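You operate a simulated robot arm through the tools that you are given. There is no shell and no other tool. Be economical: measure what you need, move in short steps, check, and stop when the job is done.

Carry out the task below with a simulated two-armed robot. There is one attempt and no reset: what you move stays moved.

## Task
Close the left green door. Fetch the red cup and stand it on the lower shelf of the green rack. Fetch the red-band cup and stand it on the top of the small cabinet. Stack the 32 box from the clear patch of the long bench on top of the 20 box. Push the bench drawer shut. Fetch the orange-band cup and stand it on the lower shelf of the green rack. Turn the disc knob to 16. Put the steel cup marked "spare" from the wide end of the red pedestal on the top of the black stand and the steel cup marked "first" on the middle shelf of the green rack. The order is free. Set down upright: red cup, red-band cup, orange-band cup, steel cup.

The check looks at the end state, three seconds after you hand in, the way a careful person would. Anything else that was tipped, shoved, dropped, spilled or broken makes it a failure.

## Robot
Two 6-joint arms with two-finger parallel grippers on one trunk, on a base that drives. Base frame: it is fixed to the floor where the robot stands at the start and does not move with it; the origin is under the middle of the robot, x ahead of it, y to its left, z up. Readings come in m, rad, newtons and seconds.
The left shoulder is at the start at [0.28, 0.185, 1.095], the right one opposite. With the tool pointing down near the work surface each hand reaches from about 0.56 to 0.94 m from the robot's upright axis, wherever it stands, measured 20 degrees to its own side. Places, roughly: bench drawer [-2.5, -5.3, 0.7]; box [-3, -5.25, 1]; disc knob [-4.5, -4.8, 0.9]; left green door [1, 0, 0.5]; lower shelf of the green rack (16x136 cm) [-3.18, -2.74, 0.92]; middle shelf of the green rack (13x136 cm) [-3.18, -2.72, 1.28]; orange-band cup (6x6x8 cm) [-2.5, -5.8, 0.9]; red cup (7x7x9 cm) [-3, -5.7, 0.9]; red-band cup (6x6x8 cm) [-3, -5.5, 0.9]; steel cup [-5, -5, 1]; top of the black stand (27x17 cm) [-2.12, -3.28, 0.6]; top of the small cabinet (13x17 cm) [0.66, -2.34, 0.86]. Payload 1.57 kg a hand.
The tool frame of a hand sits at the grasp point between the pads (the TCP): z along the fingers, y along the line on which they close. The tips reach 0.03 m beyond it. The gripper opens to 0.08 m. The fingers are 0.017 m wide and 0.012 m thick; the gripper's body (0.04 by 0.082 m) begins 0.08 m behind the TCP.
Orientation is that of the tool frame in the base frame, as a unit quaternion [w, x, y, z]. With the fingers straight down and closing along the base's y, the tool's x points along the base's -x, its y along +y and its z along -z.

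## Interface
- The arms move only by the tool apply_moves. It takes "left_commands", "right_commands" or both (then of equal length, played together; a hand with none holds still); each is a list of rows, each a list of 3 entries, a list of its own where there are three numbers: the turn, a rotation vector about the tool's x, y, z in units of 45 degrees (1.0 is 45 degrees), then the shift along the tool's x, y, z in units of 100 mm (1.0 is 100 mm), then the gripper command, from -1 (shut) to 1 (fully open), values between in proportion. In form: [[[ax, ay, az], [x, y, z], hand], ...]. A call has 1 to 8 rows; each row is the pose to reach, as a shift and turn from the pose commanded when the call began, along the tool's axes at that moment. A call with a number of a shift or a turn outside -1 to 1 is refused whole. A row lasts 0.2 s, in which the tool goes at most 0.05 m and 0.15 rad; a call with a longer step from one row to the next is refused whole, and so is a gripper value outside its range. A pose out of reach is approached as far as the arm can. The call stops where the force on the tool passes 40 N (or 10 N more than at its start, if that is more) or the arm is blocked; 0.2 s more then pass. The fingers move at their own pace (about 0.153 m/s each) and stop on an object; they squeeze with about 23 N. The grip force told is the motor's: it shows also when the fingers shut on nothing. Time passes only in rows, and 0.2 s behind the last, so rows that repeat a pose let the fingers close. The reply holds the time, the measured pose of the TCP, the force on the tool along the base axes, the opening and the grip force, in the units named above and with some noise, with the torque about the TCP (base axes, N m) and any sound that the robot's microphone picked up.
- Cameras (640 x 400 px; columns grow to the right, rows downward): "scene" is now at [0.2275, -0.0065, 1.5224]; the picture's right is [-0.06, -1.00, 0.00], its down [-0.85, 0.05, -0.53] and it looks along [0.53, -0.03, -0.85] (base axes); focal length 274 px, centre (320, 200). "left" rides on the left gripper at [0.072, 0.007, -0.122] in its tool frame; the picture's right is [-0.09, 1.00, 0.00], its down [-0.84, -0.08, -0.54] and it looks along [-0.54, -0.05, 0.84] (tool axes); focal length 238 px, centre (320, 200). "right" rides on the right gripper at [0.072, -0.007, -0.122] in its tool frame; the picture's right is [0.09, 1.00, 0.00], its down [-0.84, 0.08, -0.54] and it looks along [-0.54, 0.05, 0.84] (tool axes); focal length 238 px, centre (320, 200). There is no depth. A picture from a camera that has moved, and an enlarged one, comes with that camera's place and axes in the base frame and with its lens.
- grab_frame(camera): a new picture of that camera. The clock stands still meanwhile.
- slide_trunk(by): slides the trunk up (or, below 0, down) by that many m; the arms and the scene camera ride with it, the base frame stays. It gives what a move gives, with no picture.
- drive_base(legs): drives the robot by 1 to 6 legs, each [ahead, turn to the left] in m and rad, along the robot's own axes; the way and the turn of a leg run together, so that a leg with both is an arc; at most 1.5 m and 3.142 rad a leg. The arms and the cameras ride along, it lands a little off, and it stops where it bumps. It gives what a move gives.
- pan_tilt(pan, tilt): turns the head with the scene camera to pan (to the left, within 1.501 rad either way) and tilt (down, from -0.506 to 1.204), counted from straight ahead of the robot. It gives what a move gives.
- enlarge(camera, box): a new picture of the part [left, top, right, bottom] of that camera's present view, enlarged. The clock stands still meanwhile.
- finish_job(): hands the job in; it is judged then, once.

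Go step by step. Nothing tells you exact positions but the pictures and the camera data: compare them with the known pose of the tool, close in by small moves and look again before you grip or let go. The budget is 217 turns and 212 pictures, counting those below and the enlarged ones. Unless the task says otherwise, let go and move clear before handing in.

The tools are called after "Request:" as a command line: name --argument value ..., lists and objects as JSON in quotes. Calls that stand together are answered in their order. apply_moves: Moves the arms, as the interface text tells. Its arguments: {"type":"object","properties":{"left_commands":{"type":"array","items":{"type":"array"}},"right_commands":{"type":"array","items":{"type":"array"}}},"required":[]} The other tools are called the same way: slide_trunk (by) slides the trunk up or down; drive_base (legs) drives the base; pan_tilt (pan, tilt) turns the head that bears the scene camera; grab_frame (camera) takes a picture; enlarge (camera, box) takes an enlarged picture of a part of a camera's view; finish_job () hands the job in.

At the start:

```text
clock: 0.0
left_tool_pos: [0.5365, 0.127, 0.8045]
left_tcp_rot: [0.0, 0.0, 1.0, 0.0]
left_force: [-0.4, -0.5, 0.7]
left_ft_torque: [0.02, 0.01, -0.03]
left_grip_width: 0.0801
left_grasp_force: 0.1
right_tool_pos: [0.4602, -0.3151, 0.8602]
right_tcp_rot: [0.001, -0.001, 1.0, 0.001]
right_force: [0.0, -0.4, -0.3]
right_ft_torque: [0.01, -0.03, -0.03]
right_grip_width: 0.08
right_grasp_force: 0.0
trunk travel left (down, up): [-0.791, 0.199]
robot x, y, heading: [0.0005, -0.0011, 0.003]
head pan, tilt: [-0.058, 1.011]
```

scene: 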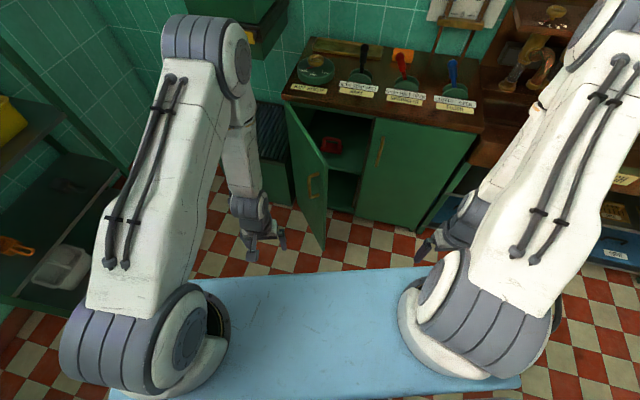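
right: 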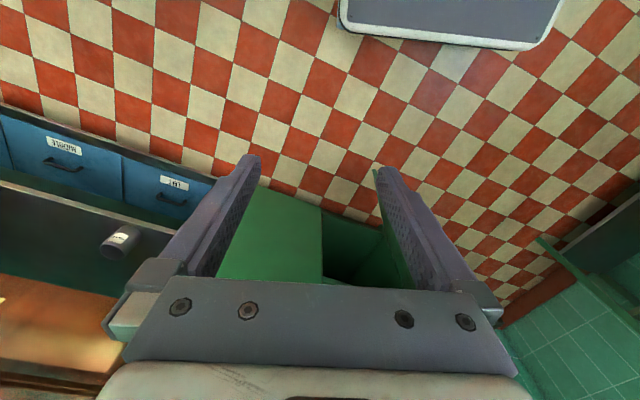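
left: 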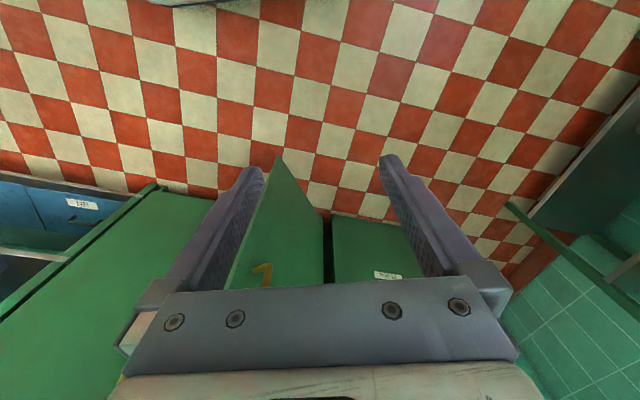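

I see the green cabinet ahead with its left door standing open toward me. I'll look round before moving.

Request:
pan_tilt --pan 0 --tilt 0.6

Request:
grab_frame --camera "scene"

Request:
pan_tilt --pan -1.4 --tilt 0.4

Request:
grab_frame --camera "scene"

```text
clock: 0.9
left_tool_pos: [0.538, 0.1271, 0.8036]
left_tcp_rot: [0.0, -0.001, 1.0, 0.0]
left_force: [0.3, 0.3, 0.2]
left_ft_torque: [0.01, -0.01, -0.01]
left_grip_width: 0.08
left_grasp_force: 0.0
right_tool_pos: [0.461, -0.3149, 0.8608]
right_tcp_rot: [0.0, 0.0, 1.0, 0.0]
right_force: [-0.2, 0.3, 0.8]
right_ft_torque: [0.01, -0.02, 0.02]
right_grip_width: 0.0799
right_grasp_force: 0.1
trunk travel left (down, up): [-0.791, 0.199]
robot x, y, heading: [-0.0044, -0.0017, 0.002]
head pan, tilt: [0.0, 0.6]
```

```text
208 pictures are left
camera scene: at [0.2469, -0.0025, 1.555], right [0.0, -1.0, 0.0], down [-0.57, 0.0, -0.82], along [0.82, 0.0, -0.57], focal length 274 px, centre (320, 200)
```

scene: 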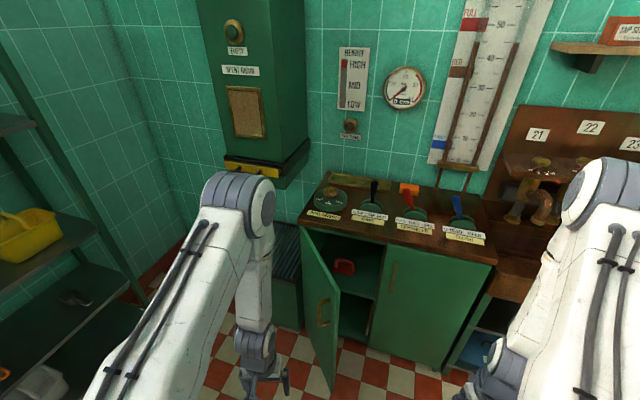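

```text
clock: 2.4
left_tool_pos: [0.5376, 0.1263, 0.8039]
left_tcp_rot: [0.0, 0.0, 1.0, 0.0]
left_force: [-0.3, -0.4, -0.1]
left_ft_torque: [0.0, 0.02, 0.01]
left_grip_width: 0.0803
left_grasp_force: 0.0
right_tool_pos: [0.4613, -0.315, 0.8615]
right_tcp_rot: [0.001, 0.0, 1.0, 0.0]
right_force: [0.7, -0.3, -0.2]
right_ft_torque: [0.03, 0.0, -0.04]
right_grip_width: 0.08
right_grasp_force: 0.1
trunk travel left (down, up): [-0.791, 0.199]
robot x, y, heading: [0.001, -0.002, 0.005]
head pan, tilt: [-1.4, 0.4]
```

```text
207 pictures are left
camera scene: at [0.1744, -0.0937, 1.5733], right [-0.99, -0.17, 0.0], down [-0.07, 0.38, -0.92], along [0.16, -0.91, -0.39], focal length 274 px, centre (320, 200)
```

scene: 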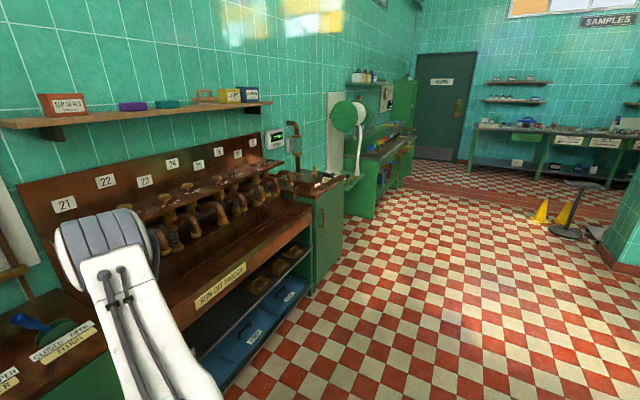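

The left door stands about 65° open: hinge near (1.13, 0.09), free edge near (0.80, -0.06). I'll lower the trunk, close in a little and look.

Request:
slide_trunk --by -0.2

Request:
drive_base --legs '[[0.18, 0]]'

Request:
pan_tilt --pan 0 --tilt 0.8

Request:
grab_frame --camera "scene"

Request:
grab_frame --camera "left"

```text
clock: 4.6
left_tool_pos: [0.5368, 0.126, 0.6048]
left_tcp_rot: [0.0, 0.0, 1.0, 0.0]
left_force: [0.3, 0.3, -1.0]
left_ft_torque: [0.0, -0.04, 0.03]
left_grip_width: 0.0802
left_grasp_force: 0.0
right_tool_pos: [0.4611, -0.315, 0.6608]
right_tcp_rot: [-0.001, 0.0, 1.0, 0.0]
right_force: [0.8, 0.3, 0.9]
right_ft_torque: [0.02, 0.03, -0.05]
right_grip_width: 0.0803
right_grasp_force: 0.2
trunk travel left (down, up): [-0.591, 0.399]
robot x, y, heading: [0.0001, -0.0014, -0.002]
head pan, tilt: [-1.4, 0.4]
```

```text
clock: 6.1
left_tool_pos: [0.7201, 0.127, 0.6048]
left_tcp_rot: [0.0, 0.0, 1.0, 0.0]
left_force: [-0.2, 1.0, 0.6]
left_ft_torque: [-0.01, -0.01, -0.01]
left_grip_width: 0.0798
left_grasp_force: 0.0
right_tool_pos: [0.6424, -0.3159, 0.6603]
right_tcp_rot: [0.0, 0.0, 1.0, 0.0]
right_force: [0.3, -0.1, 0.2]
right_ft_torque: [-0.01, -0.01, 0.0]
right_grip_width: 0.0797
right_grasp_force: 0.1
trunk travel left (down, up): [-0.591, 0.399]
robot x, y, heading: [0.1803, 0.0029, 0.003]
head pan, tilt: [-1.4, 0.4]
```

```text
clock: 7.6
left_tool_pos: [0.7194, 0.1271, 0.6046]
left_tcp_rot: [0.001, 0.0, 1.0, 0.0]
left_force: [0.2, -0.2, 0.0]
left_ft_torque: [0.0, 0.0, 0.01]
left_grip_width: 0.08
left_grasp_force: 0.0
right_tool_pos: [0.6432, -0.3144, 0.6608]
right_tcp_rot: [0.0, 0.0, 1.0, 0.0]
right_force: [-0.2, -0.4, -0.1]
right_ft_torque: [-0.04, 0.0, 0.02]
right_grip_width: 0.08
right_grasp_force: 0.0
trunk travel left (down, up): [-0.591, 0.399]
robot x, y, heading: [0.1817, 0.0006, -0.002]
head pan, tilt: [0.0, 0.799]
```

```text
206 pictures are left
camera scene: at [0.4211, -0.0026, 1.3382], right [0.0, -1.0, 0.0], down [-0.72, 0.0, -0.7], along [0.7, 0.0, -0.72], focal length 274 px, centre (320, 200)
```

scene: 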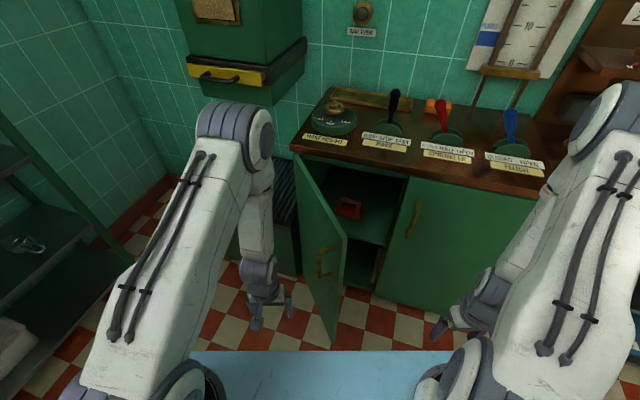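

```text
205 pictures are left
camera left: at [0.6487, 0.1327, 0.7259], right [0.09, 1.0, 0.0], down [0.84, -0.08, 0.54], along [0.54, -0.05, -0.84], focal length 238 px, centre (320, 200)
```

left: 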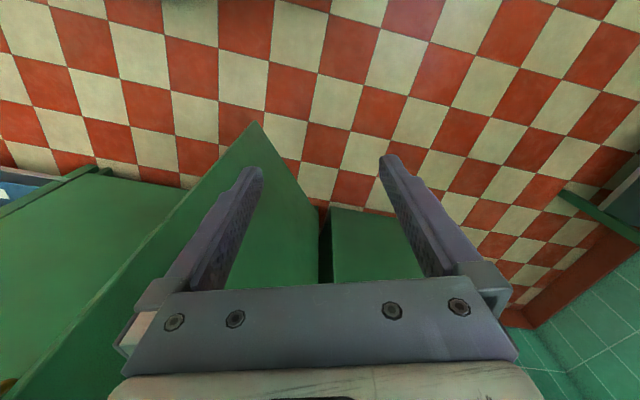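

The door pose is confirmed (free edge ≈ (0.80, -0.06), top z ≈ 0.80). I'll tilt the left hand forward with closed fingers and then sweep the door to the right.

Request:
apply_moves --left_commands '[[[0, -0.17, 0], [-0.1, 0, 0], -1], [[0, -0.34, 0], [-0.2, 0, 0], -1], [[0, -0.51, 0], [-0.4, 0, 0], -1], [[0, -0.68, 0], [-0.6, 0, 0], -1], [[0, -0.85, 0], [-0.8, 0, 0], -1], [[0, -1, 0], [-1, 0, 0], -1], [[0, -1, 0], [-1, -0.3, 0], -1], [[0, -1, 0], [-1, -0.6, 0], -1]]'

Request:
grab_frame --camera "scene"

```text
clock: 9.4
left_tool_pos: [0.8207, 0.0666, 0.6035]
left_tcp_rot: [0.384, 0.0, 0.923, 0.0]
left_force: [0.3, 0.3, -1.0]
left_ft_torque: [-0.01, 0.01, -0.04]
left_grip_width: 0.0
left_grasp_force: 21.0
right_tool_pos: [0.6439, -0.3155, 0.6594]
right_tcp_rot: [0.0, 0.0, 1.0, 0.0]
right_force: [-0.6, 0.7, 0.1]
right_ft_torque: [-0.01, 0.0, -0.04]
right_grip_width: 0.0799
right_grasp_force: 0.0
trunk travel left (down, up): [-0.591, 0.399]
robot x, y, heading: [0.1865, -0.0025, -0.0]
head pan, tilt: [0.0, 0.799]
```

```text
204 pictures are left
camera scene: at [0.4212, -0.0022, 1.3381], right [0.0, -1.0, 0.0], down [-0.72, 0.0, -0.7], along [0.7, 0.0, -0.72], focal length 274 px, centre (320, 200)
```

scene: 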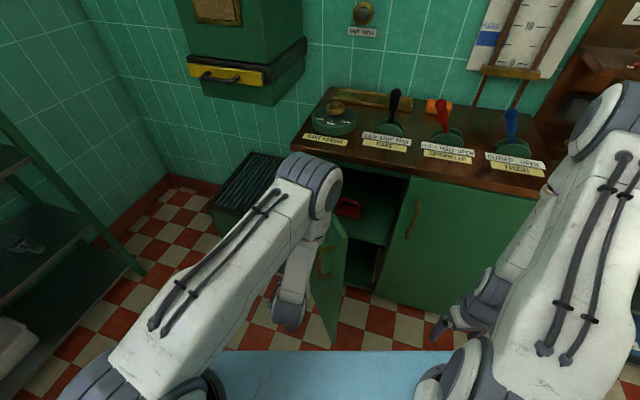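

Request:
apply_moves --left_commands '[[[0, 0, 0], [-0.1, -0.35, 0.1], -1], [[0, 0, 0], [-0.2, -0.65, 0.2], -1], [[0, 0, 0], [-0.3, -0.85, 0.3], -1], [[0, 0, 0], [-0.38, -1, 0.38], -1]]'

Request:
grab_frame --camera "scene"

```text
clock: 10.4
left_tool_pos: [0.8735, -0.0348, 0.6058]
left_tcp_rot: [0.382, 0.0, 0.924, 0.0]
left_force: [0.4, 0.0, -1.0]
left_ft_torque: [-0.05, 0.03, 0.01]
left_grip_width: 0.0
left_grasp_force: 21.2
right_tool_pos: [0.6428, -0.3147, 0.6587]
right_tcp_rot: [0.0, 0.0, 1.0, -0.001]
right_force: [0.7, 0.5, -0.3]
right_ft_torque: [-0.04, -0.02, 0.02]
right_grip_width: 0.0802
right_grasp_force: 0.1
trunk travel left (down, up): [-0.591, 0.399]
robot x, y, heading: [0.1846, -0.0046, 0.001]
head pan, tilt: [0.0, 0.799]
```

```text
203 pictures are left
camera scene: at [0.4211, -0.0025, 1.3382], right [0.0, -1.0, 0.0], down [-0.72, 0.0, -0.7], along [0.7, 0.0, -0.72], focal length 274 px, centre (320, 200)
```

scene: 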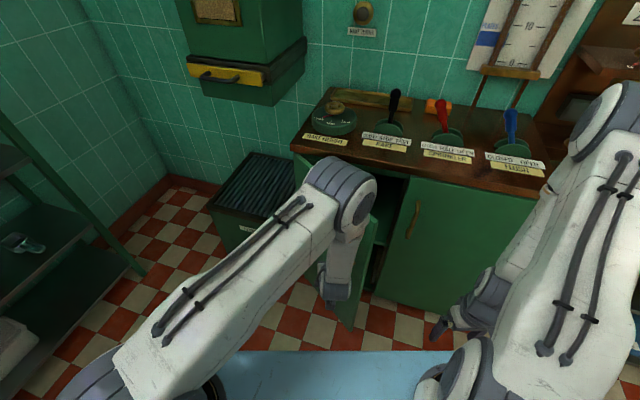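

The door swings freely with the hand. I continue the arc.

Request:
apply_moves --left_commands '[[[0, 0, 0], [-0.2, -0.35, 0.2], -1], [[0, 0, 0], [-0.38, -0.65, 0.38], -1], [[0, 0, 0], [-0.6, -0.88, 0.6], -1], [[0, 0, 0], [-0.8, -1, 0.8], -1]]'

Request:
apply_moves --left_commands '[[[0, 0, 0], [-0.25, -0.15, 0.25], -1], [[0, 0, 0], [-0.5, -0.3, 0.5], -1], [[0, 0, 0], [-0.7, -0.4, 0.7], -1]]'

Request:
grab_frame --camera "scene"

```text
clock: 11.4
left_tool_pos: [0.9869, -0.134, 0.6048]
left_tcp_rot: [0.382, 0.0, 0.924, 0.0]
left_force: [0.1, -0.2, 1.2]
left_ft_torque: [-0.02, 0.01, 0.03]
left_grip_width: 0.0
left_grasp_force: 21.3
right_tool_pos: [0.6419, -0.3151, 0.6606]
right_tcp_rot: [0.0, 0.0, 1.0, 0.0]
right_force: [0.0, -0.6, 0.5]
right_ft_torque: [-0.03, 0.01, 0.01]
right_grip_width: 0.0799
right_grasp_force: 0.1
trunk travel left (down, up): [-0.591, 0.399]
robot x, y, heading: [0.1835, 0.0, -0.003]
head pan, tilt: [0.0, 0.799]
```

```text
clock: 11.9
left_tool_pos: [1.0168, -0.1497, 0.6042]
left_tcp_rot: [0.38, -0.004, 0.925, 0.006]
left_force: [-30.6, 10.7, 25.8]
left_ft_torque: [-0.1, -0.2, -0.01]
left_grip_width: 0.0
left_grasp_force: 20.8
right_tool_pos: [0.6419, -0.3138, 0.6616]
right_tcp_rot: [0.0, -0.001, 1.0, 0.0]
right_force: [-0.1, 0.7, -0.2]
right_ft_torque: [-0.03, -0.05, 0.01]
right_grip_width: 0.0802
right_grasp_force: 0.1
trunk travel left (down, up): [-0.591, 0.399]
robot x, y, heading: [0.1825, 0.0006, -0.002]
head pan, tilt: [0.0, 0.799]
stopped in row 2 (left hand): the force on the tool passed its limit at 190 N (the readings are from after the stop); the commanded pose is now the measured one
```

```text
202 pictures are left
camera scene: at [0.4185, -0.0018, 1.3392], right [0.0, -1.0, 0.0], down [-0.72, 0.0, -0.7], along [0.7, 0.0, -0.72], focal length 274 px, centre (320, 200)
```

scene: 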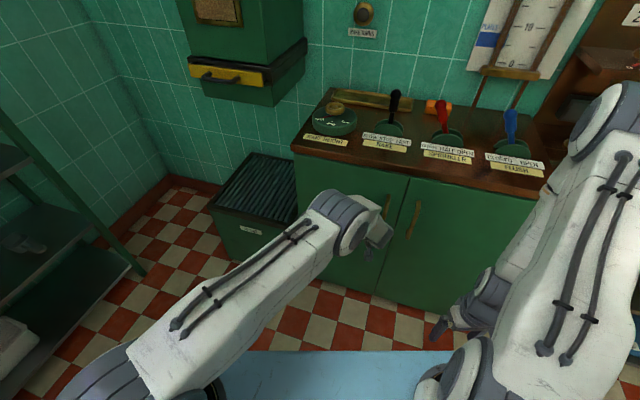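

The door appears shut. I back off and check the seam.

Request:
apply_moves --left_commands '[[[0, 0, 0], [0.3, 0, -0.3], -1], [[0, 0, 0], [0.6, 0.3, -0.6], -1], [[0, 0, 0], [0.9, 0.7, -0.9], -1], [[0.0, 0.1, 0], [1, 1, -1], -1]]'

Request:
grab_frame --camera "scene"

```text
refused: row 2 steps farther than a row can; nothing moved
```

```text
201 pictures are left
camera scene: at [0.4185, -0.0018, 1.3392], right [0.0, -1.0, 0.0], down [-0.72, 0.0, -0.7], along [0.7, 0.0, -0.72], focal length 274 px, centre (320, 200)
```

scene: 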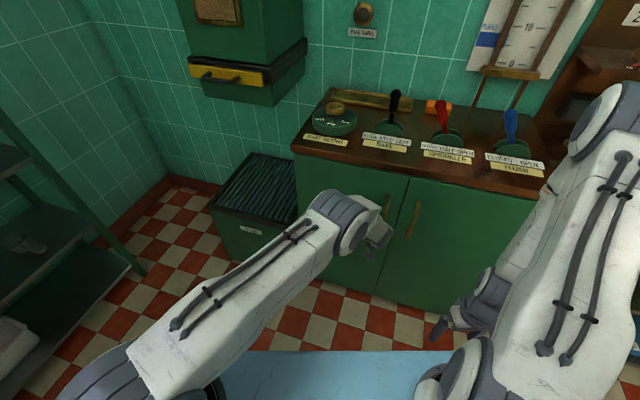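

Request:
apply_moves --left_commands '[[[0, 0, 0], [0.3, 0, -0.3], -1], [[0, 0, 0], [0.55, 0.15, -0.55], -1], [[0, 0, 0], [0.8, 0.4, -0.8], -1], [[0, 0, 0], [1, 0.7, -1], -1], [[0, 0.18, 0], [1, 1, -1], 1], [[0, 0.36, 0], [1, 1, -1], 1], [[0, 0.54, 0], [1, 1, -1], 1], [[0, 0.72, 0], [1, 1, -1], 1]]'

Request:
apply_moves --left_commands '[[[0, 0.15, 0], [0, 0.5, 0], 1], [[0, 0.28, 0], [0, 1, 0], 1]]'

Request:
grab_frame --camera "scene"

```text
clock: 13.7
left_tool_pos: [0.8771, -0.0484, 0.603]
left_tcp_rot: [0.128, -0.004, 0.992, 0.007]
left_force: [0.0, -0.1, 0.2]
left_ft_torque: [-0.02, 0.02, -0.02]
left_grip_width: 0.0802
left_grasp_force: 0.2
right_tool_pos: [0.6422, -0.315, 0.6598]
right_tcp_rot: [0.0, -0.001, 1.0, 0.0]
right_force: [0.0, -0.3, 0.8]
right_ft_torque: [-0.01, -0.02, 0.01]
right_grip_width: 0.0802
right_grasp_force: 0.1
trunk travel left (down, up): [-0.591, 0.399]
robot x, y, heading: [0.1819, -0.0027, 0.0]
head pan, tilt: [0.0, 0.799]
```

```text
clock: 14.3
left_tool_pos: [0.876, 0.0436, 0.5997]
left_tcp_rot: [0.059, -0.006, 0.998, 0.016]
left_force: [0.3, 0.3, 0.6]
left_ft_torque: [0.03, 0.0, -0.03]
left_grip_width: 0.0798
left_grasp_force: 0.1
left hand out of reach, approached as far as the arm can: row 2
right_tool_pos: [0.6427, -0.3157, 0.6594]
right_tcp_rot: [0.001, 0.0, 1.0, 0.0]
right_force: [0.1, -0.8, -0.3]
right_ft_torque: [0.03, 0.02, 0.02]
right_grip_width: 0.08
right_grasp_force: 0.1
trunk travel left (down, up): [-0.591, 0.399]
robot x, y, heading: [0.1816, 0.0046, -0.001]
head pan, tilt: [0.0, 0.799]
```

```text
200 pictures are left
camera scene: at [0.4209, -0.0029, 1.3382], right [0.0, -1.0, 0.0], down [-0.72, 0.0, -0.7], along [0.7, 0.0, -0.72], focal length 274 px, centre (320, 200)
```

scene: 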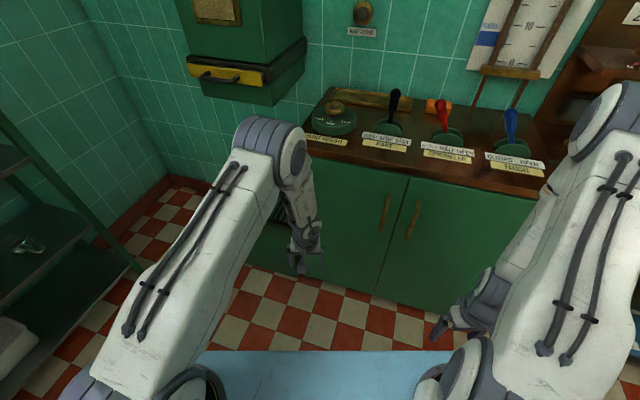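

The left door is shut flush. Next I retract the hand, raise the trunk, turn toward the room and look around.

Request:
apply_moves --left_commands '[[[0, 0.15, 0], [0.4, 0.15, 0], 1], [[0, 0.15, 0], [0.8, 0.3, 0], 1], [[0, 0.15, 0], [1, 0.4, 0], 1]]'

Request:
drive_base --legs '[[-0.2, 0]]'

Request:
apply_moves --left_commands '[[[0, 0, 0], [0.4, 0.15, -0.2], 1], [[0, 0, 0], [0.8, 0.3, -0.5], 1], [[0, 0, 0], [0.9, 0.4, -0.9], 1]]'

Request:
slide_trunk --by 0.2

Request:
drive_base --legs '[[0, -1.5708]]'

Request:
pan_tilt --pan 0 --tilt 0.3

Request:
grab_frame --camera "scene"

Request:
pan_tilt --pan -0.9 --tilt 0.3

Request:
grab_frame --camera "scene"

```text
clock: 15.1
left_tool_pos: [0.8072, 0.1629, 0.5967]
left_tcp_rot: [-0.014, -0.002, 1.0, 0.018]
left_force: [-0.2, -0.7, 0.9]
left_ft_torque: [0.03, -0.02, -0.02]
left_grip_width: 0.0799
left_grasp_force: 0.0
left hand out of reach, approached as far as the arm can: row 1, 2, 3
right_tool_pos: [0.643, -0.3154, 0.6599]
right_tcp_rot: [-0.001, 0.0, 1.0, 0.0]
right_force: [0.8, 0.2, 0.3]
right_ft_torque: [0.03, 0.02, -0.04]
right_grip_width: 0.08
right_grasp_force: 0.0
trunk travel left (down, up): [-0.591, 0.399]
robot x, y, heading: [0.1812, -0.0002, -0.002]
head pan, tilt: [0.0, 0.799]
```

```text
clock: 16.7
left_tool_pos: [0.6064, 0.1615, 0.596]
left_tcp_rot: [-0.015, -0.002, 1.0, 0.019]
left_force: [0.2, -0.4, -0.1]
left_ft_torque: [0.0, 0.01, -0.01]
left_grip_width: 0.0799
left_grasp_force: 0.1
right_tool_pos: [0.442, -0.3155, 0.6606]
right_tcp_rot: [0.0, -0.001, 1.0, 0.0]
right_force: [-0.2, -0.1, -1.1]
right_ft_torque: [0.03, 0.02, -0.02]
right_grip_width: 0.0798
right_grasp_force: 0.0
trunk travel left (down, up): [-0.591, 0.399]
robot x, y, heading: [-0.0179, -0.001, 0.0]
head pan, tilt: [0.0, 0.799]
```

```text
refused: row 2 steps farther than a row can; nothing moved
```

```text
clock: 18.8
left_tool_pos: [0.6054, 0.162, 0.7963]
left_tcp_rot: [-0.015, -0.001, 1.0, 0.018]
left_force: [-0.8, -0.5, 0.0]
left_ft_torque: [0.0, 0.0, 0.01]
left_grip_width: 0.0798
left_grasp_force: 0.0
right_tool_pos: [0.4425, -0.3156, 0.8601]
right_tcp_rot: [-0.001, 0.0, 1.0, 0.0]
right_force: [0.0, 0.0, 0.3]
right_ft_torque: [-0.02, 0.03, 0.01]
right_grip_width: 0.0801
right_grasp_force: 0.0
trunk travel left (down, up): [-0.791, 0.199]
robot x, y, heading: [-0.0181, -0.0006, 0.002]
head pan, tilt: [0.0, 0.799]
```

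```text
clock: 23.1
left_tool_pos: [0.1407, -0.6257, 0.7956]
left_tcp_rot: [0.003, 0.707, 0.707, 0.024]
left_force: [0.6, -0.2, -0.4]
left_ft_torque: [0.05, -0.01, 0.01]
left_grip_width: 0.08
left_grasp_force: 0.1
right_tool_pos: [-0.3365, -0.4594, 0.8602]
right_tcp_rot: [0.001, 0.709, 0.705, 0.0]
right_force: [-0.3, -0.3, -1.0]
right_ft_torque: [0.02, -0.01, -0.03]
right_grip_width: 0.0799
right_grasp_force: 0.1
trunk travel left (down, up): [-0.791, 0.199]
robot x, y, heading: [-0.0175, 0.0001, -1.572]
head pan, tilt: [0.0, 0.799]
```

```text
clock: 24.0
left_tool_pos: [0.1407, -0.6265, 0.7964]
left_tcp_rot: [0.003, 0.707, 0.707, 0.023]
left_force: [0.2, -0.2, 0.0]
left_ft_torque: [0.01, 0.0, 0.04]
left_grip_width: 0.0798
left_grasp_force: 0.1
right_tool_pos: [-0.3359, -0.4593, 0.861]
right_tcp_rot: [0.0, 0.709, 0.705, 0.0]
right_force: [-0.5, -0.2, 0.4]
right_ft_torque: [-0.03, 0.02, -0.01]
right_grip_width: 0.08
right_grasp_force: 0.1
trunk travel left (down, up): [-0.791, 0.199]
robot x, y, heading: [-0.0213, 0.0047, -1.577]
head pan, tilt: [0.0, 0.3]
```

```text
199 pictures are left
camera scene: at [-0.0215, -0.2559, 1.5825], right [-1.0, 0.01, 0.0], down [0.0, 0.3, -0.95], along [-0.01, -0.95, -0.3], focal length 274 px, centre (320, 200)
```

scene: 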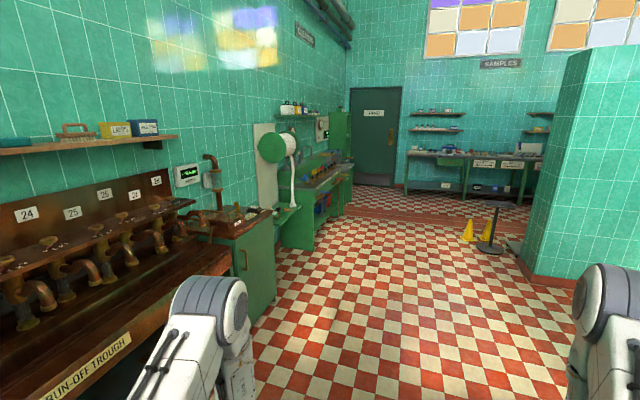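

```text
clock: 25.2
left_tool_pos: [0.1403, -0.626, 0.7949]
left_tcp_rot: [0.002, 0.707, 0.707, 0.024]
left_force: [0.3, -0.1, -0.3]
left_ft_torque: [-0.04, 0.01, -0.01]
left_grip_width: 0.0797
left_grasp_force: 0.0
right_tool_pos: [-0.3356, -0.4592, 0.8596]
right_tcp_rot: [0.0, 0.709, 0.706, 0.0]
right_force: [-1.0, -0.9, 0.5]
right_ft_torque: [0.0, 0.03, 0.0]
right_grip_width: 0.08
right_grasp_force: 0.0
trunk travel left (down, up): [-0.791, 0.199]
robot x, y, heading: [-0.0169, 0.0019, -1.581]
head pan, tilt: [-0.901, 0.3]
```

```text
198 pictures are left
camera scene: at [-0.0944, -0.2202, 1.5825], right [-0.62, 0.79, 0.0], down [0.23, 0.18, -0.96], along [-0.75, -0.59, -0.3], focal length 274 px, centre (320, 200)
```

scene: 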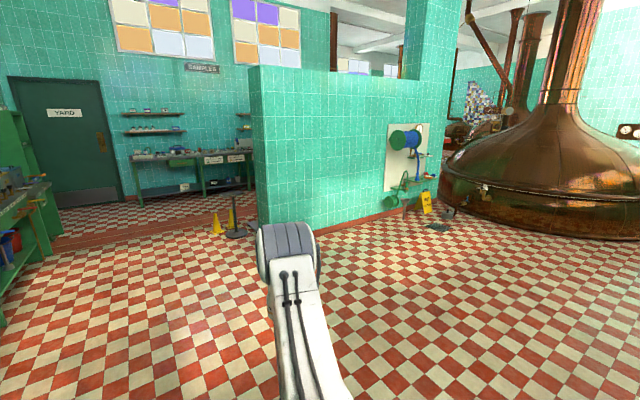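

The room opens to the far end: the sample bench at the far wall (y≈-5.5), the black stand by the yellow signs, and a tiled partition at x≲-2.2 with the rack presumably on its far side. I drive down the room to look.

Request:
drive_base --legs '[[0, -0.35], [1.5, 0], [1.5, 0], [0.4, 0]]'

Request:
pan_tilt --pan -0.1 --tilt 0.3

Request:
grab_frame --camera "scene"

Request:
pan_tilt --pan -1.2 --tilt 0.3

Request:
grab_frame --camera "scene"

```text
clock: 42.7
left_tool_pos: [-1.2074, -3.8316, 0.7959]
left_tcp_rot: [0.007, 0.815, 0.579, 0.022]
left_force: [0.9, 0.0, 0.0]
left_ft_torque: [0.0, -0.01, 0.02]
left_grip_width: 0.0802
left_grasp_force: 0.1
right_tool_pos: [-1.6044, -3.5171, 0.8606]
right_tcp_rot: [-0.001, 0.816, 0.578, 0.0]
right_force: [0.2, 0.5, -1.1]
right_ft_torque: [-0.02, -0.01, -0.01]
right_grip_width: 0.08
right_grasp_force: 0.0
trunk travel left (down, up): [-0.791, 0.199]
robot x, y, heading: [-1.1518, -3.1907, -1.908]
head pan, tilt: [-0.901, 0.3]
```

```text
clock: 43.9
left_tool_pos: [-1.2088, -3.8303, 0.7971]
left_tcp_rot: [0.006, 0.815, 0.579, 0.023]
left_force: [-0.2, 0.4, -0.1]
left_ft_torque: [-0.01, -0.01, 0.01]
left_grip_width: 0.08
left_grasp_force: 0.0
right_tool_pos: [-1.6055, -3.5176, 0.8604]
right_tcp_rot: [0.0, 0.815, 0.579, 0.0]
right_force: [0.6, -0.2, -0.3]
right_ft_torque: [-0.01, -0.01, 0.0]
right_grip_width: 0.0799
right_grasp_force: 0.1
trunk travel left (down, up): [-0.791, 0.199]
robot x, y, heading: [-1.1503, -3.187, -1.912]
head pan, tilt: [-0.099, 0.3]
```

```text
197 pictures are left
camera scene: at [-1.2489, -3.4249, 1.5825], right [-0.91, 0.42, 0.0], down [0.13, 0.27, -0.96], along [-0.41, -0.87, -0.3], focal length 274 px, centre (320, 200)
```

scene: 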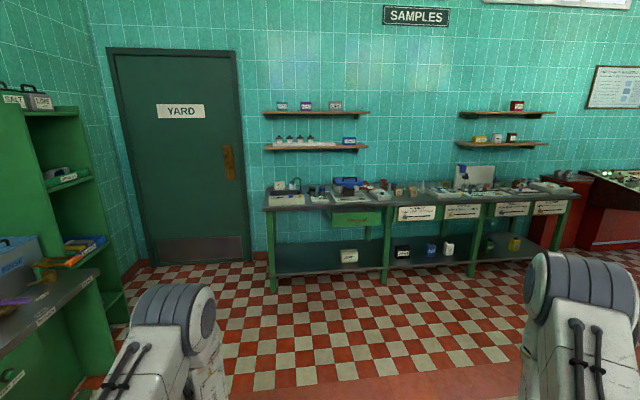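

```text
clock: 45.2
left_tool_pos: [-1.2091, -3.8307, 0.7973]
left_tcp_rot: [0.007, 0.814, 0.58, 0.023]
left_force: [0.0, 0.5, 0.7]
left_ft_torque: [0.0, 0.0, 0.0]
left_grip_width: 0.08
left_grasp_force: 0.1
right_tool_pos: [-1.6043, -3.5184, 0.8602]
right_tcp_rot: [0.0, 0.816, 0.579, 0.0]
right_force: [-0.2, -1.3, -0.5]
right_ft_torque: [-0.01, -0.03, -0.02]
right_grip_width: 0.0801
right_grasp_force: 0.1
trunk travel left (down, up): [-0.791, 0.199]
robot x, y, heading: [-1.1565, -3.188, -1.911]
head pan, tilt: [-1.201, 0.3]
```

```text
196 pictures are left
camera scene: at [-1.3027, -3.3434, 1.5825], right [-0.03, 1.0, 0.0], down [0.3, 0.01, -0.96], along [-0.95, -0.03, -0.3], focal length 274 px, centre (320, 200)
```

scene: 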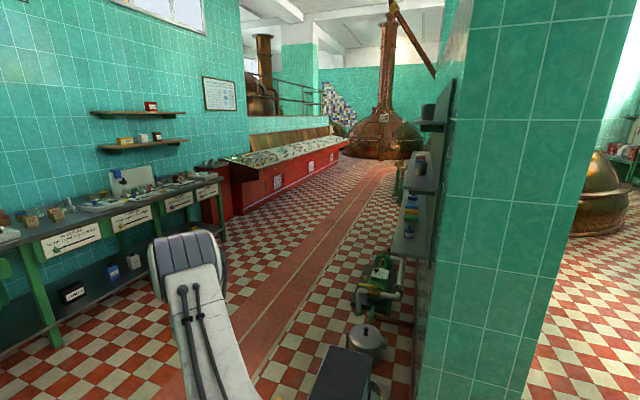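

The bench with its slightly open green drawer is at the left, the rack on the far side of the partition, and the red control pedestal to the right. I drive to face the bench.

Request:
drive_base --legs '[[0, -0.53], [1.5, 0], [0.4, 0], [0, 0.87]]'

Request:
pan_tilt --pan 0 --tilt 0.6

Request:
grab_frame --camera "scene"

Request:
pan_tilt --pan -1.2 --tilt 0.4

Request:
grab_frame --camera "scene"

```text
clock: 50.0
left_tool_pos: [-1.9016, -4.0403, 0.8006]
left_tcp_rot: [0.012, 0.937, 0.348, 0.019]
left_force: [-0.1, 0.4, 0.8]
left_ft_torque: [-0.05, 0.02, -0.01]
left_grip_width: 0.08
left_grasp_force: 0.0
right_tool_pos: [-2.0869, -3.5689, 0.8634]
right_tcp_rot: [0.001, 0.938, 0.347, -0.001]
right_force: [1.5, 1.0, 1.1]
right_ft_torque: [-0.08, 0.04, 0.01]
right_grip_width: 0.0799
right_grasp_force: 0.0
trunk travel left (down, up): [-0.791, 0.199]
robot x, y, heading: [-1.5364, -3.5108, -2.43]
head pan, tilt: [-1.201, 0.3]
stopped in leg 2: the robot was blocked; the commanded pose is now the measured one
```

```text
clock: 51.4
left_tool_pos: [-1.9032, -4.0415, 0.797]
left_tcp_rot: [0.011, 0.937, 0.348, 0.019]
left_force: [0.7, -0.3, 0.0]
left_ft_torque: [0.0, 0.0, 0.03]
left_grip_width: 0.0801
left_grasp_force: 0.1
right_tool_pos: [-2.0876, -3.5711, 0.8606]
right_tcp_rot: [0.0, 0.938, 0.346, -0.002]
right_force: [0.5, 0.9, -0.4]
right_ft_torque: [0.0, 0.0, 0.0]
right_grip_width: 0.0797
right_grasp_force: 0.1
trunk travel left (down, up): [-0.791, 0.199]
robot x, y, heading: [-1.5361, -3.5078, -2.436]
head pan, tilt: [0.0, 0.6]
```

```text
195 pictures are left
camera scene: at [-1.7239, -3.6749, 1.5551], right [-0.65, 0.76, 0.0], down [0.43, 0.37, -0.83], along [-0.63, -0.54, -0.56], focal length 274 px, centre (320, 200)
```

scene: 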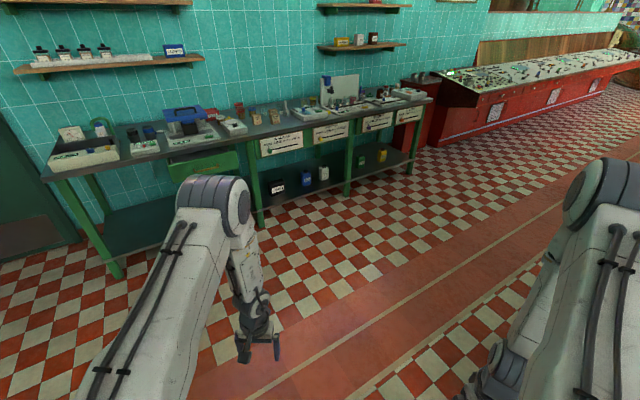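

```text
clock: 52.8
left_tool_pos: [-1.9027, -4.0408, 0.7983]
left_tcp_rot: [0.012, 0.937, 0.348, 0.019]
left_force: [-0.6, -1.1, -0.3]
left_ft_torque: [-0.02, -0.01, 0.02]
left_grip_width: 0.08
left_grasp_force: 0.1
right_tool_pos: [-2.0879, -3.5713, 0.8611]
right_tcp_rot: [0.0, 0.939, 0.345, -0.001]
right_force: [-0.7, 0.6, 0.1]
right_ft_torque: [-0.02, 0.02, -0.01]
right_grip_width: 0.0799
right_grasp_force: 0.1
trunk travel left (down, up): [-0.791, 0.199]
robot x, y, heading: [-1.5328, -3.5132, -2.433]
head pan, tilt: [-1.201, 0.4]
```

```text
194 pictures are left
camera scene: at [-1.7383, -3.5737, 1.5733], right [0.47, 0.88, 0.0], down [0.34, -0.18, -0.92], along [-0.81, 0.44, -0.39], focal length 274 px, centre (320, 200)
```

scene: 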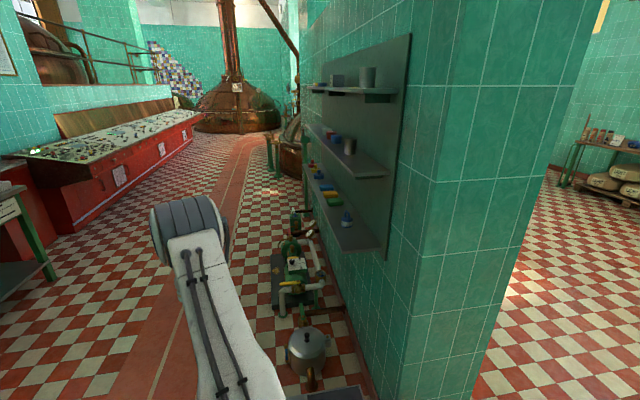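

Something blocked the drive, probably the black stand at my right side. I'll look at it.

Request:
pan_tilt --pan -0.95 --tilt 1.1

Request:
grab_frame --camera "scene"

Request:
grab_frame --camera "right"

```text
clock: 53.9
left_tool_pos: [-1.9029, -4.0398, 0.7971]
left_tcp_rot: [0.012, 0.937, 0.348, 0.019]
left_force: [0.0, -0.4, 0.0]
left_ft_torque: [0.01, 0.01, -0.01]
left_grip_width: 0.0804
left_grasp_force: 0.1
right_tool_pos: [-2.0883, -3.5708, 0.8612]
right_tcp_rot: [-0.001, 0.938, 0.346, -0.001]
right_force: [0.3, 0.1, -0.3]
right_ft_torque: [0.01, 0.02, -0.02]
right_grip_width: 0.08
right_grasp_force: 0.0
trunk travel left (down, up): [-0.791, 0.199]
robot x, y, heading: [-1.5336, -3.5118, -2.436]
head pan, tilt: [-0.949, 1.1]
```

```text
193 pictures are left
camera scene: at [-1.718, -3.6023, 1.5165], right [0.24, 0.97, 0.0], down [0.86, -0.21, -0.45], along [-0.44, 0.11, -0.89], focal length 274 px, centre (320, 200)
```

scene: 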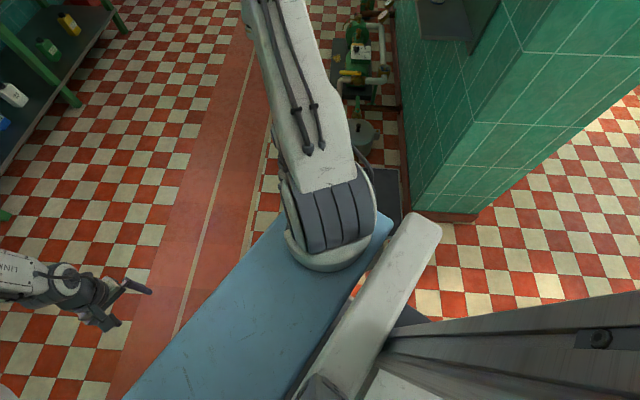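

```text
192 pictures are left
camera right: at [-2.0382, -3.5196, 0.9823], right [0.72, -0.7, 0.0], down [-0.59, -0.6, 0.54], along [-0.38, -0.39, -0.84], focal length 238 px, centre (320, 200)
```

right: 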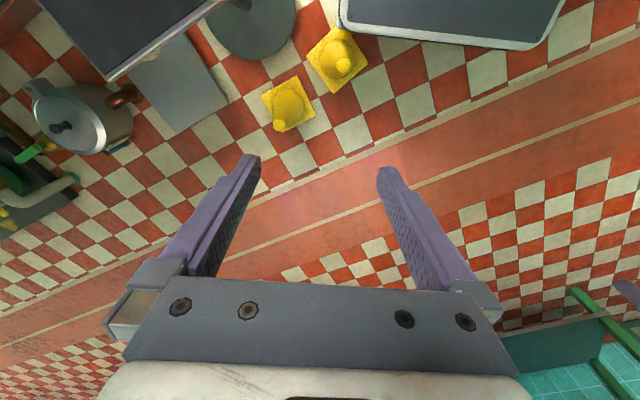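

My base corner came up against one of the yellow cones beside the stand. I back off and inspect the cones.

Request:
drive_base --legs '[[-0.4, 0]]'

Request:
pan_tilt --pan -0.35 --tilt 0.75

Request:
grab_frame --camera "scene"

Request:
grab_frame --camera "right"

```text
clock: 56.4
left_tool_pos: [-1.5997, -3.7794, 0.7976]
left_tcp_rot: [0.011, 0.938, 0.346, 0.02]
left_force: [-1.0, -0.7, -0.5]
left_ft_torque: [0.01, -0.05, 0.02]
left_grip_width: 0.0802
left_grasp_force: 0.1
right_tool_pos: [-1.783, -3.3094, 0.8603]
right_tcp_rot: [0.001, 0.939, 0.345, -0.001]
right_force: [0.2, 0.0, 0.3]
right_ft_torque: [0.03, 0.01, -0.01]
right_grip_width: 0.0802
right_grasp_force: 0.1
trunk travel left (down, up): [-0.791, 0.199]
robot x, y, heading: [-1.2271, -3.249, -2.438]
head pan, tilt: [-0.949, 1.1]
```

```text
clock: 57.4
left_tool_pos: [-1.5989, -3.7793, 0.7977]
left_tcp_rot: [0.012, 0.938, 0.347, 0.019]
left_force: [-0.6, 0.2, -0.5]
left_ft_torque: [-0.01, -0.02, -0.02]
left_grip_width: 0.0801
left_grasp_force: 0.0
right_tool_pos: [-1.7832, -3.3089, 0.8605]
right_tcp_rot: [0.0, 0.939, 0.345, -0.001]
right_force: [0.1, -0.1, 0.8]
right_ft_torque: [-0.01, 0.01, 0.02]
right_grip_width: 0.0801
right_grasp_force: 0.1
trunk travel left (down, up): [-0.791, 0.199]
robot x, y, heading: [-1.2229, -3.2474, -2.436]
head pan, tilt: [-0.351, 0.75]
```

```text
191 pictures are left
camera scene: at [-1.43, -3.3858, 1.5421], right [-0.35, 0.94, 0.0], down [0.64, 0.24, -0.73], along [-0.69, -0.25, -0.68], focal length 274 px, centre (320, 200)
```

scene: 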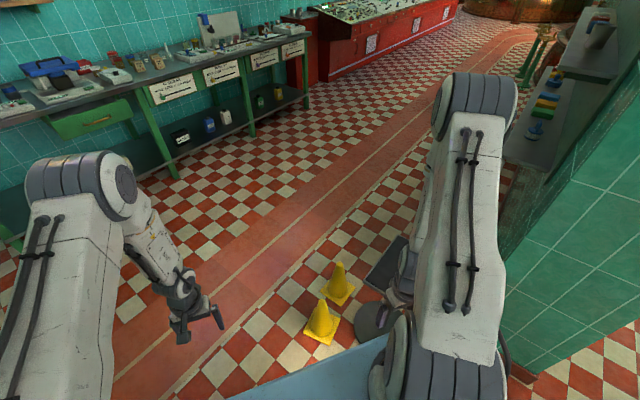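

```text
190 pictures are left
camera right: at [-1.7334, -3.2581, 0.9823], right [0.71, -0.7, 0.0], down [-0.59, -0.6, 0.54], along [-0.38, -0.39, -0.84], focal length 238 px, centre (320, 200)
```

right: 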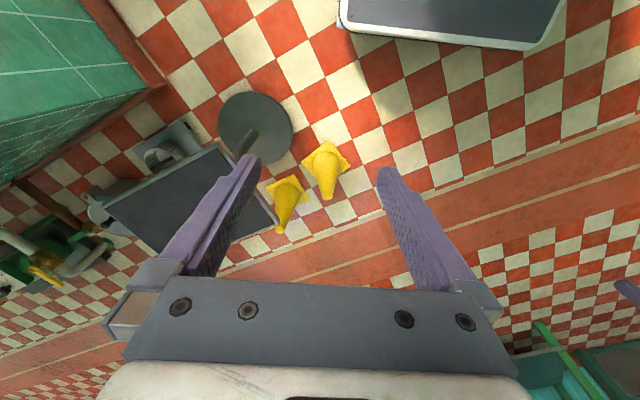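

The cone and stand look undisturbed. I'll take a route that passes well clear of them.

Request:
drive_base --legs '[[0, 0.75], [1.25, 0], [0, -1.456], [1.15, 0], [0, 1.571]]'

Request:
pan_tilt --pan 0 --tilt 0.6

Request:
grab_frame --camera "scene"

```text
clock: 78.5
left_tool_pos: [-2.3745, -5.0993, 0.7966]
left_tcp_rot: [0.003, 0.713, 0.701, 0.022]
left_force: [-0.5, 0.0, -0.4]
left_ft_torque: [-0.01, 0.05, 0.01]
left_grip_width: 0.0799
left_grasp_force: 0.1
right_tool_pos: [-2.8494, -4.9258, 0.861]
right_tcp_rot: [0.001, 0.713, 0.701, -0.001]
right_force: [0.6, -0.1, 0.2]
right_ft_torque: [0.03, 0.01, -0.02]
right_grip_width: 0.0798
right_grasp_force: 0.1
trunk travel left (down, up): [-0.791, 0.199]
robot x, y, heading: [-2.5277, -4.4701, -1.591]
head pan, tilt: [-0.351, 0.75]
```

```text
clock: 79.4
left_tool_pos: [-2.3746, -5.0991, 0.7979]
left_tcp_rot: [0.003, 0.712, 0.701, 0.023]
left_force: [0.3, -0.7, 0.1]
left_ft_torque: [0.02, 0.01, 0.02]
left_grip_width: 0.08
left_grasp_force: 0.0
right_tool_pos: [-2.849, -4.9254, 0.8608]
right_tcp_rot: [0.0, 0.713, 0.701, 0.0]
right_force: [0.0, 0.7, 0.4]
right_ft_torque: [0.02, 0.02, 0.02]
right_grip_width: 0.08
right_grasp_force: 0.0
trunk travel left (down, up): [-0.791, 0.199]
robot x, y, heading: [-2.5286, -4.4709, -1.59]
head pan, tilt: [0.0, 0.6]
```

```text
189 pictures are left
camera scene: at [-2.5318, -4.7219, 1.555], right [-1.0, 0.02, 0.0], down [0.01, 0.57, -0.82], along [-0.02, -0.82, -0.57], focal length 274 px, centre (320, 200)
```

scene: 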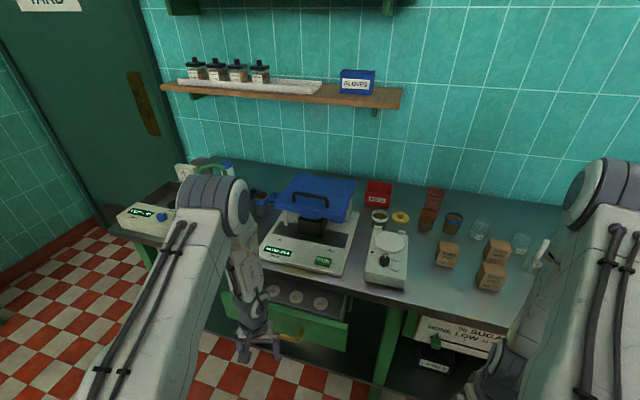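

The bench items are in view. I enlarge the cup and box area and look along the right side too.

Request:
enlarge --camera "scene" --box '[340, 170, 580, 320]'

Request:
enlarge --camera "scene" --box '[160, 160, 420, 360]'

Request:
pan_tilt --pan -0.8 --tilt 0.5

Request:
grab_frame --camera "scene"

```text
2.67 times, centred on (460, 245) of scene
camera zoom: at [-2.5318, -4.7219, 1.555], right [-1.0, 0.02, 0.0], down [0.01, 0.57, -0.82], along [-0.02, -0.82, -0.57], focal length 730 px, centre (-53, 80)
```

zoom: 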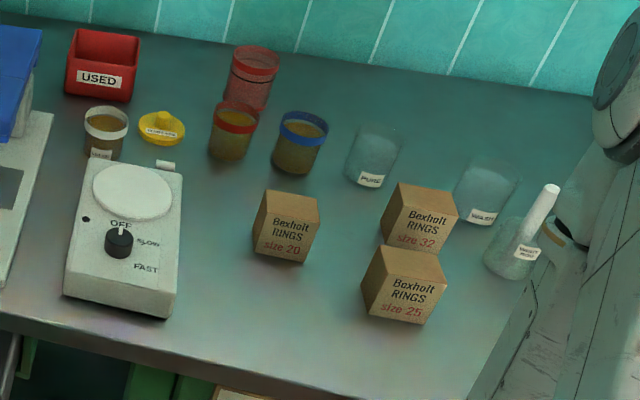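

```text
2.00 times, centred on (290, 260) of scene
camera zoom: at [-2.5318, -4.7219, 1.555], right [-1.0, 0.02, 0.0], down [0.01, 0.57, -0.82], along [-0.02, -0.82, -0.57], focal length 547 px, centre (380, 80)
```

zoom: 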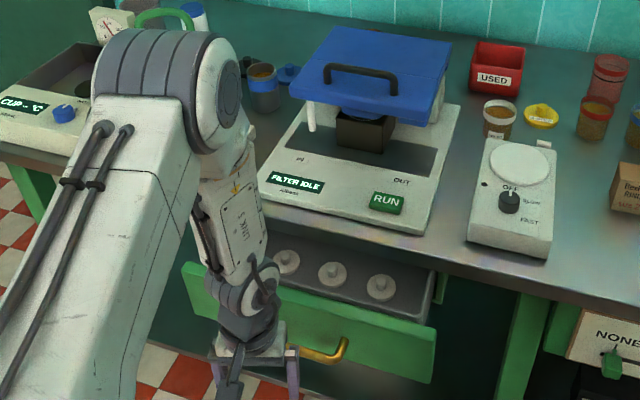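

```text
clock: 80.5
left_tool_pos: [-2.3743, -5.0987, 0.7975]
left_tcp_rot: [0.004, 0.713, 0.701, 0.023]
left_force: [0.0, -0.2, 0.4]
left_ft_torque: [0.0, 0.02, 0.0]
left_grip_width: 0.08
left_grasp_force: 0.1
right_tool_pos: [-2.8488, -4.924, 0.8608]
right_tcp_rot: [0.002, 0.714, 0.7, -0.001]
right_force: [0.3, 0.3, -0.1]
right_ft_torque: [0.0, -0.02, -0.01]
right_grip_width: 0.0797
right_grasp_force: 0.1
trunk travel left (down, up): [-0.791, 0.199]
robot x, y, heading: [-2.5227, -4.4734, -1.594]
head pan, tilt: [-0.799, 0.499]
```

```text
186 pictures are left
camera scene: at [-2.5964, -4.6957, 1.5641], right [-0.68, 0.73, 0.0], down [0.35, 0.33, -0.88], along [-0.64, -0.6, -0.48], focal length 274 px, centre (320, 200)
```

scene: 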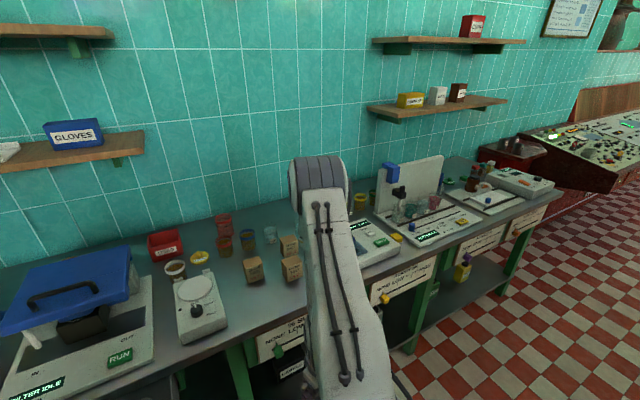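

I can see boxes 20, 32 and 25, the red cup, the red-band cup and the drawer; the orange-band cup still has to be found. I raise the trunk, tuck the left hand and shift over to face the boxes.

Request:
slide_trunk --by 0.199

Request:
apply_moves --left_commands '[[[0, 0, 0], [0.3, 0, -0.3], 1], [[0, 0, 0], [0.6, 0, -0.6], 1], [[0, 0, 0], [0.9, 0, -0.9], 1]]'

Request:
drive_base --legs '[[0, -0.757], [0.31, 0], [0, 0.78]]'

Request:
pan_tilt --pan -0.2 --tilt 0.8

Request:
grab_frame --camera "scene"

Request:
grab_frame --camera "right"

Request:
grab_frame --camera "left"

```text
clock: 82.7
left_tool_pos: [-2.3744, -5.098, 0.9966]
left_tcp_rot: [0.003, 0.712, 0.701, 0.023]
left_force: [-0.5, -0.4, -0.6]
left_ft_torque: [0.01, -0.03, 0.02]
left_grip_width: 0.0801
left_grasp_force: 0.1
right_tool_pos: [-2.8482, -4.9261, 1.0597]
right_tcp_rot: [0.001, 0.714, 0.701, 0.0]
right_force: [0.1, -0.2, 0.0]
right_ft_torque: [0.0, -0.03, 0.03]
right_grip_width: 0.08
right_grasp_force: 0.2
trunk travel left (down, up): [-0.99, 0.0]
robot x, y, heading: [-2.526, -4.4703, -1.589]
head pan, tilt: [-0.799, 0.499]
```

```text
clock: 83.5
left_tool_pos: [-2.3763, -5.0112, 1.0894]
left_tcp_rot: [0.003, 0.707, 0.707, 0.023]
left_force: [-0.3, -0.9, 0.5]
left_ft_torque: [0.03, 0.05, 0.0]
left_grip_width: 0.0799
left_grasp_force: 0.1
right_tool_pos: [-2.8483, -4.9254, 1.0602]
right_tcp_rot: [0.0, 0.713, 0.701, -0.001]
right_force: [0.5, 0.7, -0.3]
right_ft_torque: [0.01, 0.02, 0.03]
right_grip_width: 0.08
right_grasp_force: 0.0
trunk travel left (down, up): [-0.99, 0.0]
robot x, y, heading: [-2.5276, -4.4706, -1.589]
head pan, tilt: [-0.799, 0.499]
```

```text
clock: 89.6
left_tool_pos: [-2.5789, -5.2259, 1.0885]
left_tcp_rot: [0.003, 0.704, 0.71, 0.023]
left_force: [0.3, -0.1, 0.4]
left_ft_torque: [0.0, 0.01, 0.01]
left_grip_width: 0.08
left_grasp_force: 0.2
right_tool_pos: [-3.0545, -5.151, 1.0606]
right_tcp_rot: [0.001, 0.706, 0.708, 0.001]
right_force: [0.4, 0.4, 0.5]
right_ft_torque: [-0.01, 0.02, 0.01]
right_grip_width: 0.0801
right_grasp_force: 0.1
trunk travel left (down, up): [-0.99, 0.0]
robot x, y, heading: [-2.7407, -4.6883, -1.57]
head pan, tilt: [-0.799, 0.499]
```

```text
clock: 90.6
left_tool_pos: [-2.5778, -5.2264, 1.0874]
left_tcp_rot: [0.003, 0.704, 0.71, 0.022]
left_force: [0.6, 0.3, 0.4]
left_ft_torque: [-0.02, 0.01, 0.0]
left_grip_width: 0.0801
left_grasp_force: 0.0
right_tool_pos: [-3.0541, -5.1504, 1.0594]
right_tcp_rot: [0.0, 0.706, 0.708, 0.0]
right_force: [0.3, 0.2, -0.9]
right_ft_torque: [-0.03, -0.01, 0.02]
right_grip_width: 0.08
right_grasp_force: 0.0
trunk travel left (down, up): [-0.99, 0.0]
robot x, y, heading: [-2.7407, -4.6905, -1.561]
head pan, tilt: [-0.201, 0.799]
```

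```text
185 pictures are left
camera scene: at [-2.7563, -4.9302, 1.7372], right [-0.98, 0.19, 0.0], down [0.14, 0.7, -0.7], along [-0.14, -0.68, -0.72], focal length 274 px, centre (320, 200)
```

scene: 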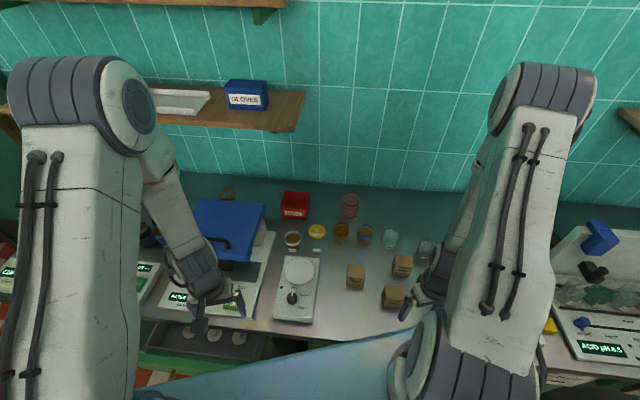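

```text
184 pictures are left
camera right: at [-3.0609, -5.0795, 1.181], right [1.0, 0.1, 0.0], down [0.08, -0.84, 0.54], along [0.05, -0.54, -0.84], focal length 238 px, centre (320, 200)
```

right: 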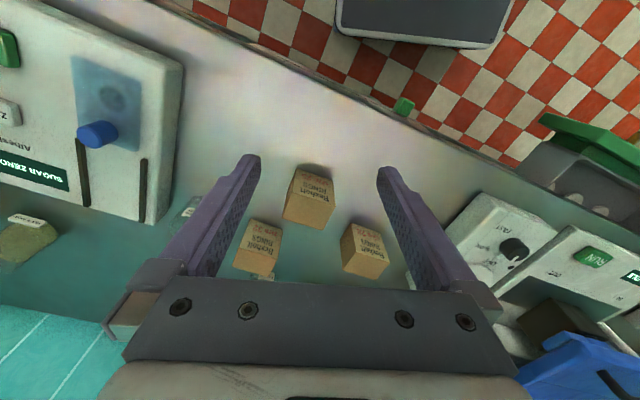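

```text
183 pictures are left
camera left: at [-2.5756, -5.1579, 1.2117], right [1.0, -0.08, 0.03], down [-0.09, -0.85, 0.52], along [-0.02, -0.52, -0.86], focal length 238 px, centre (320, 200)
```

left: 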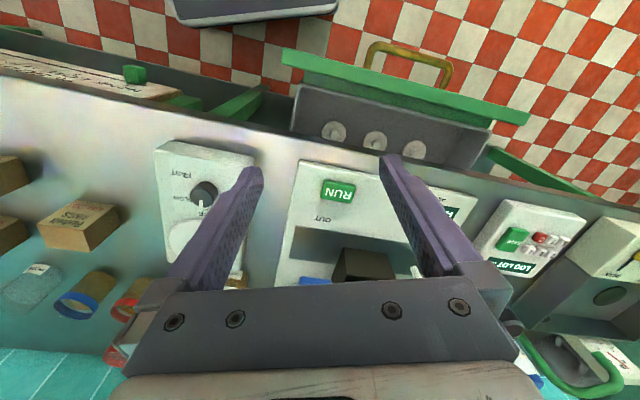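

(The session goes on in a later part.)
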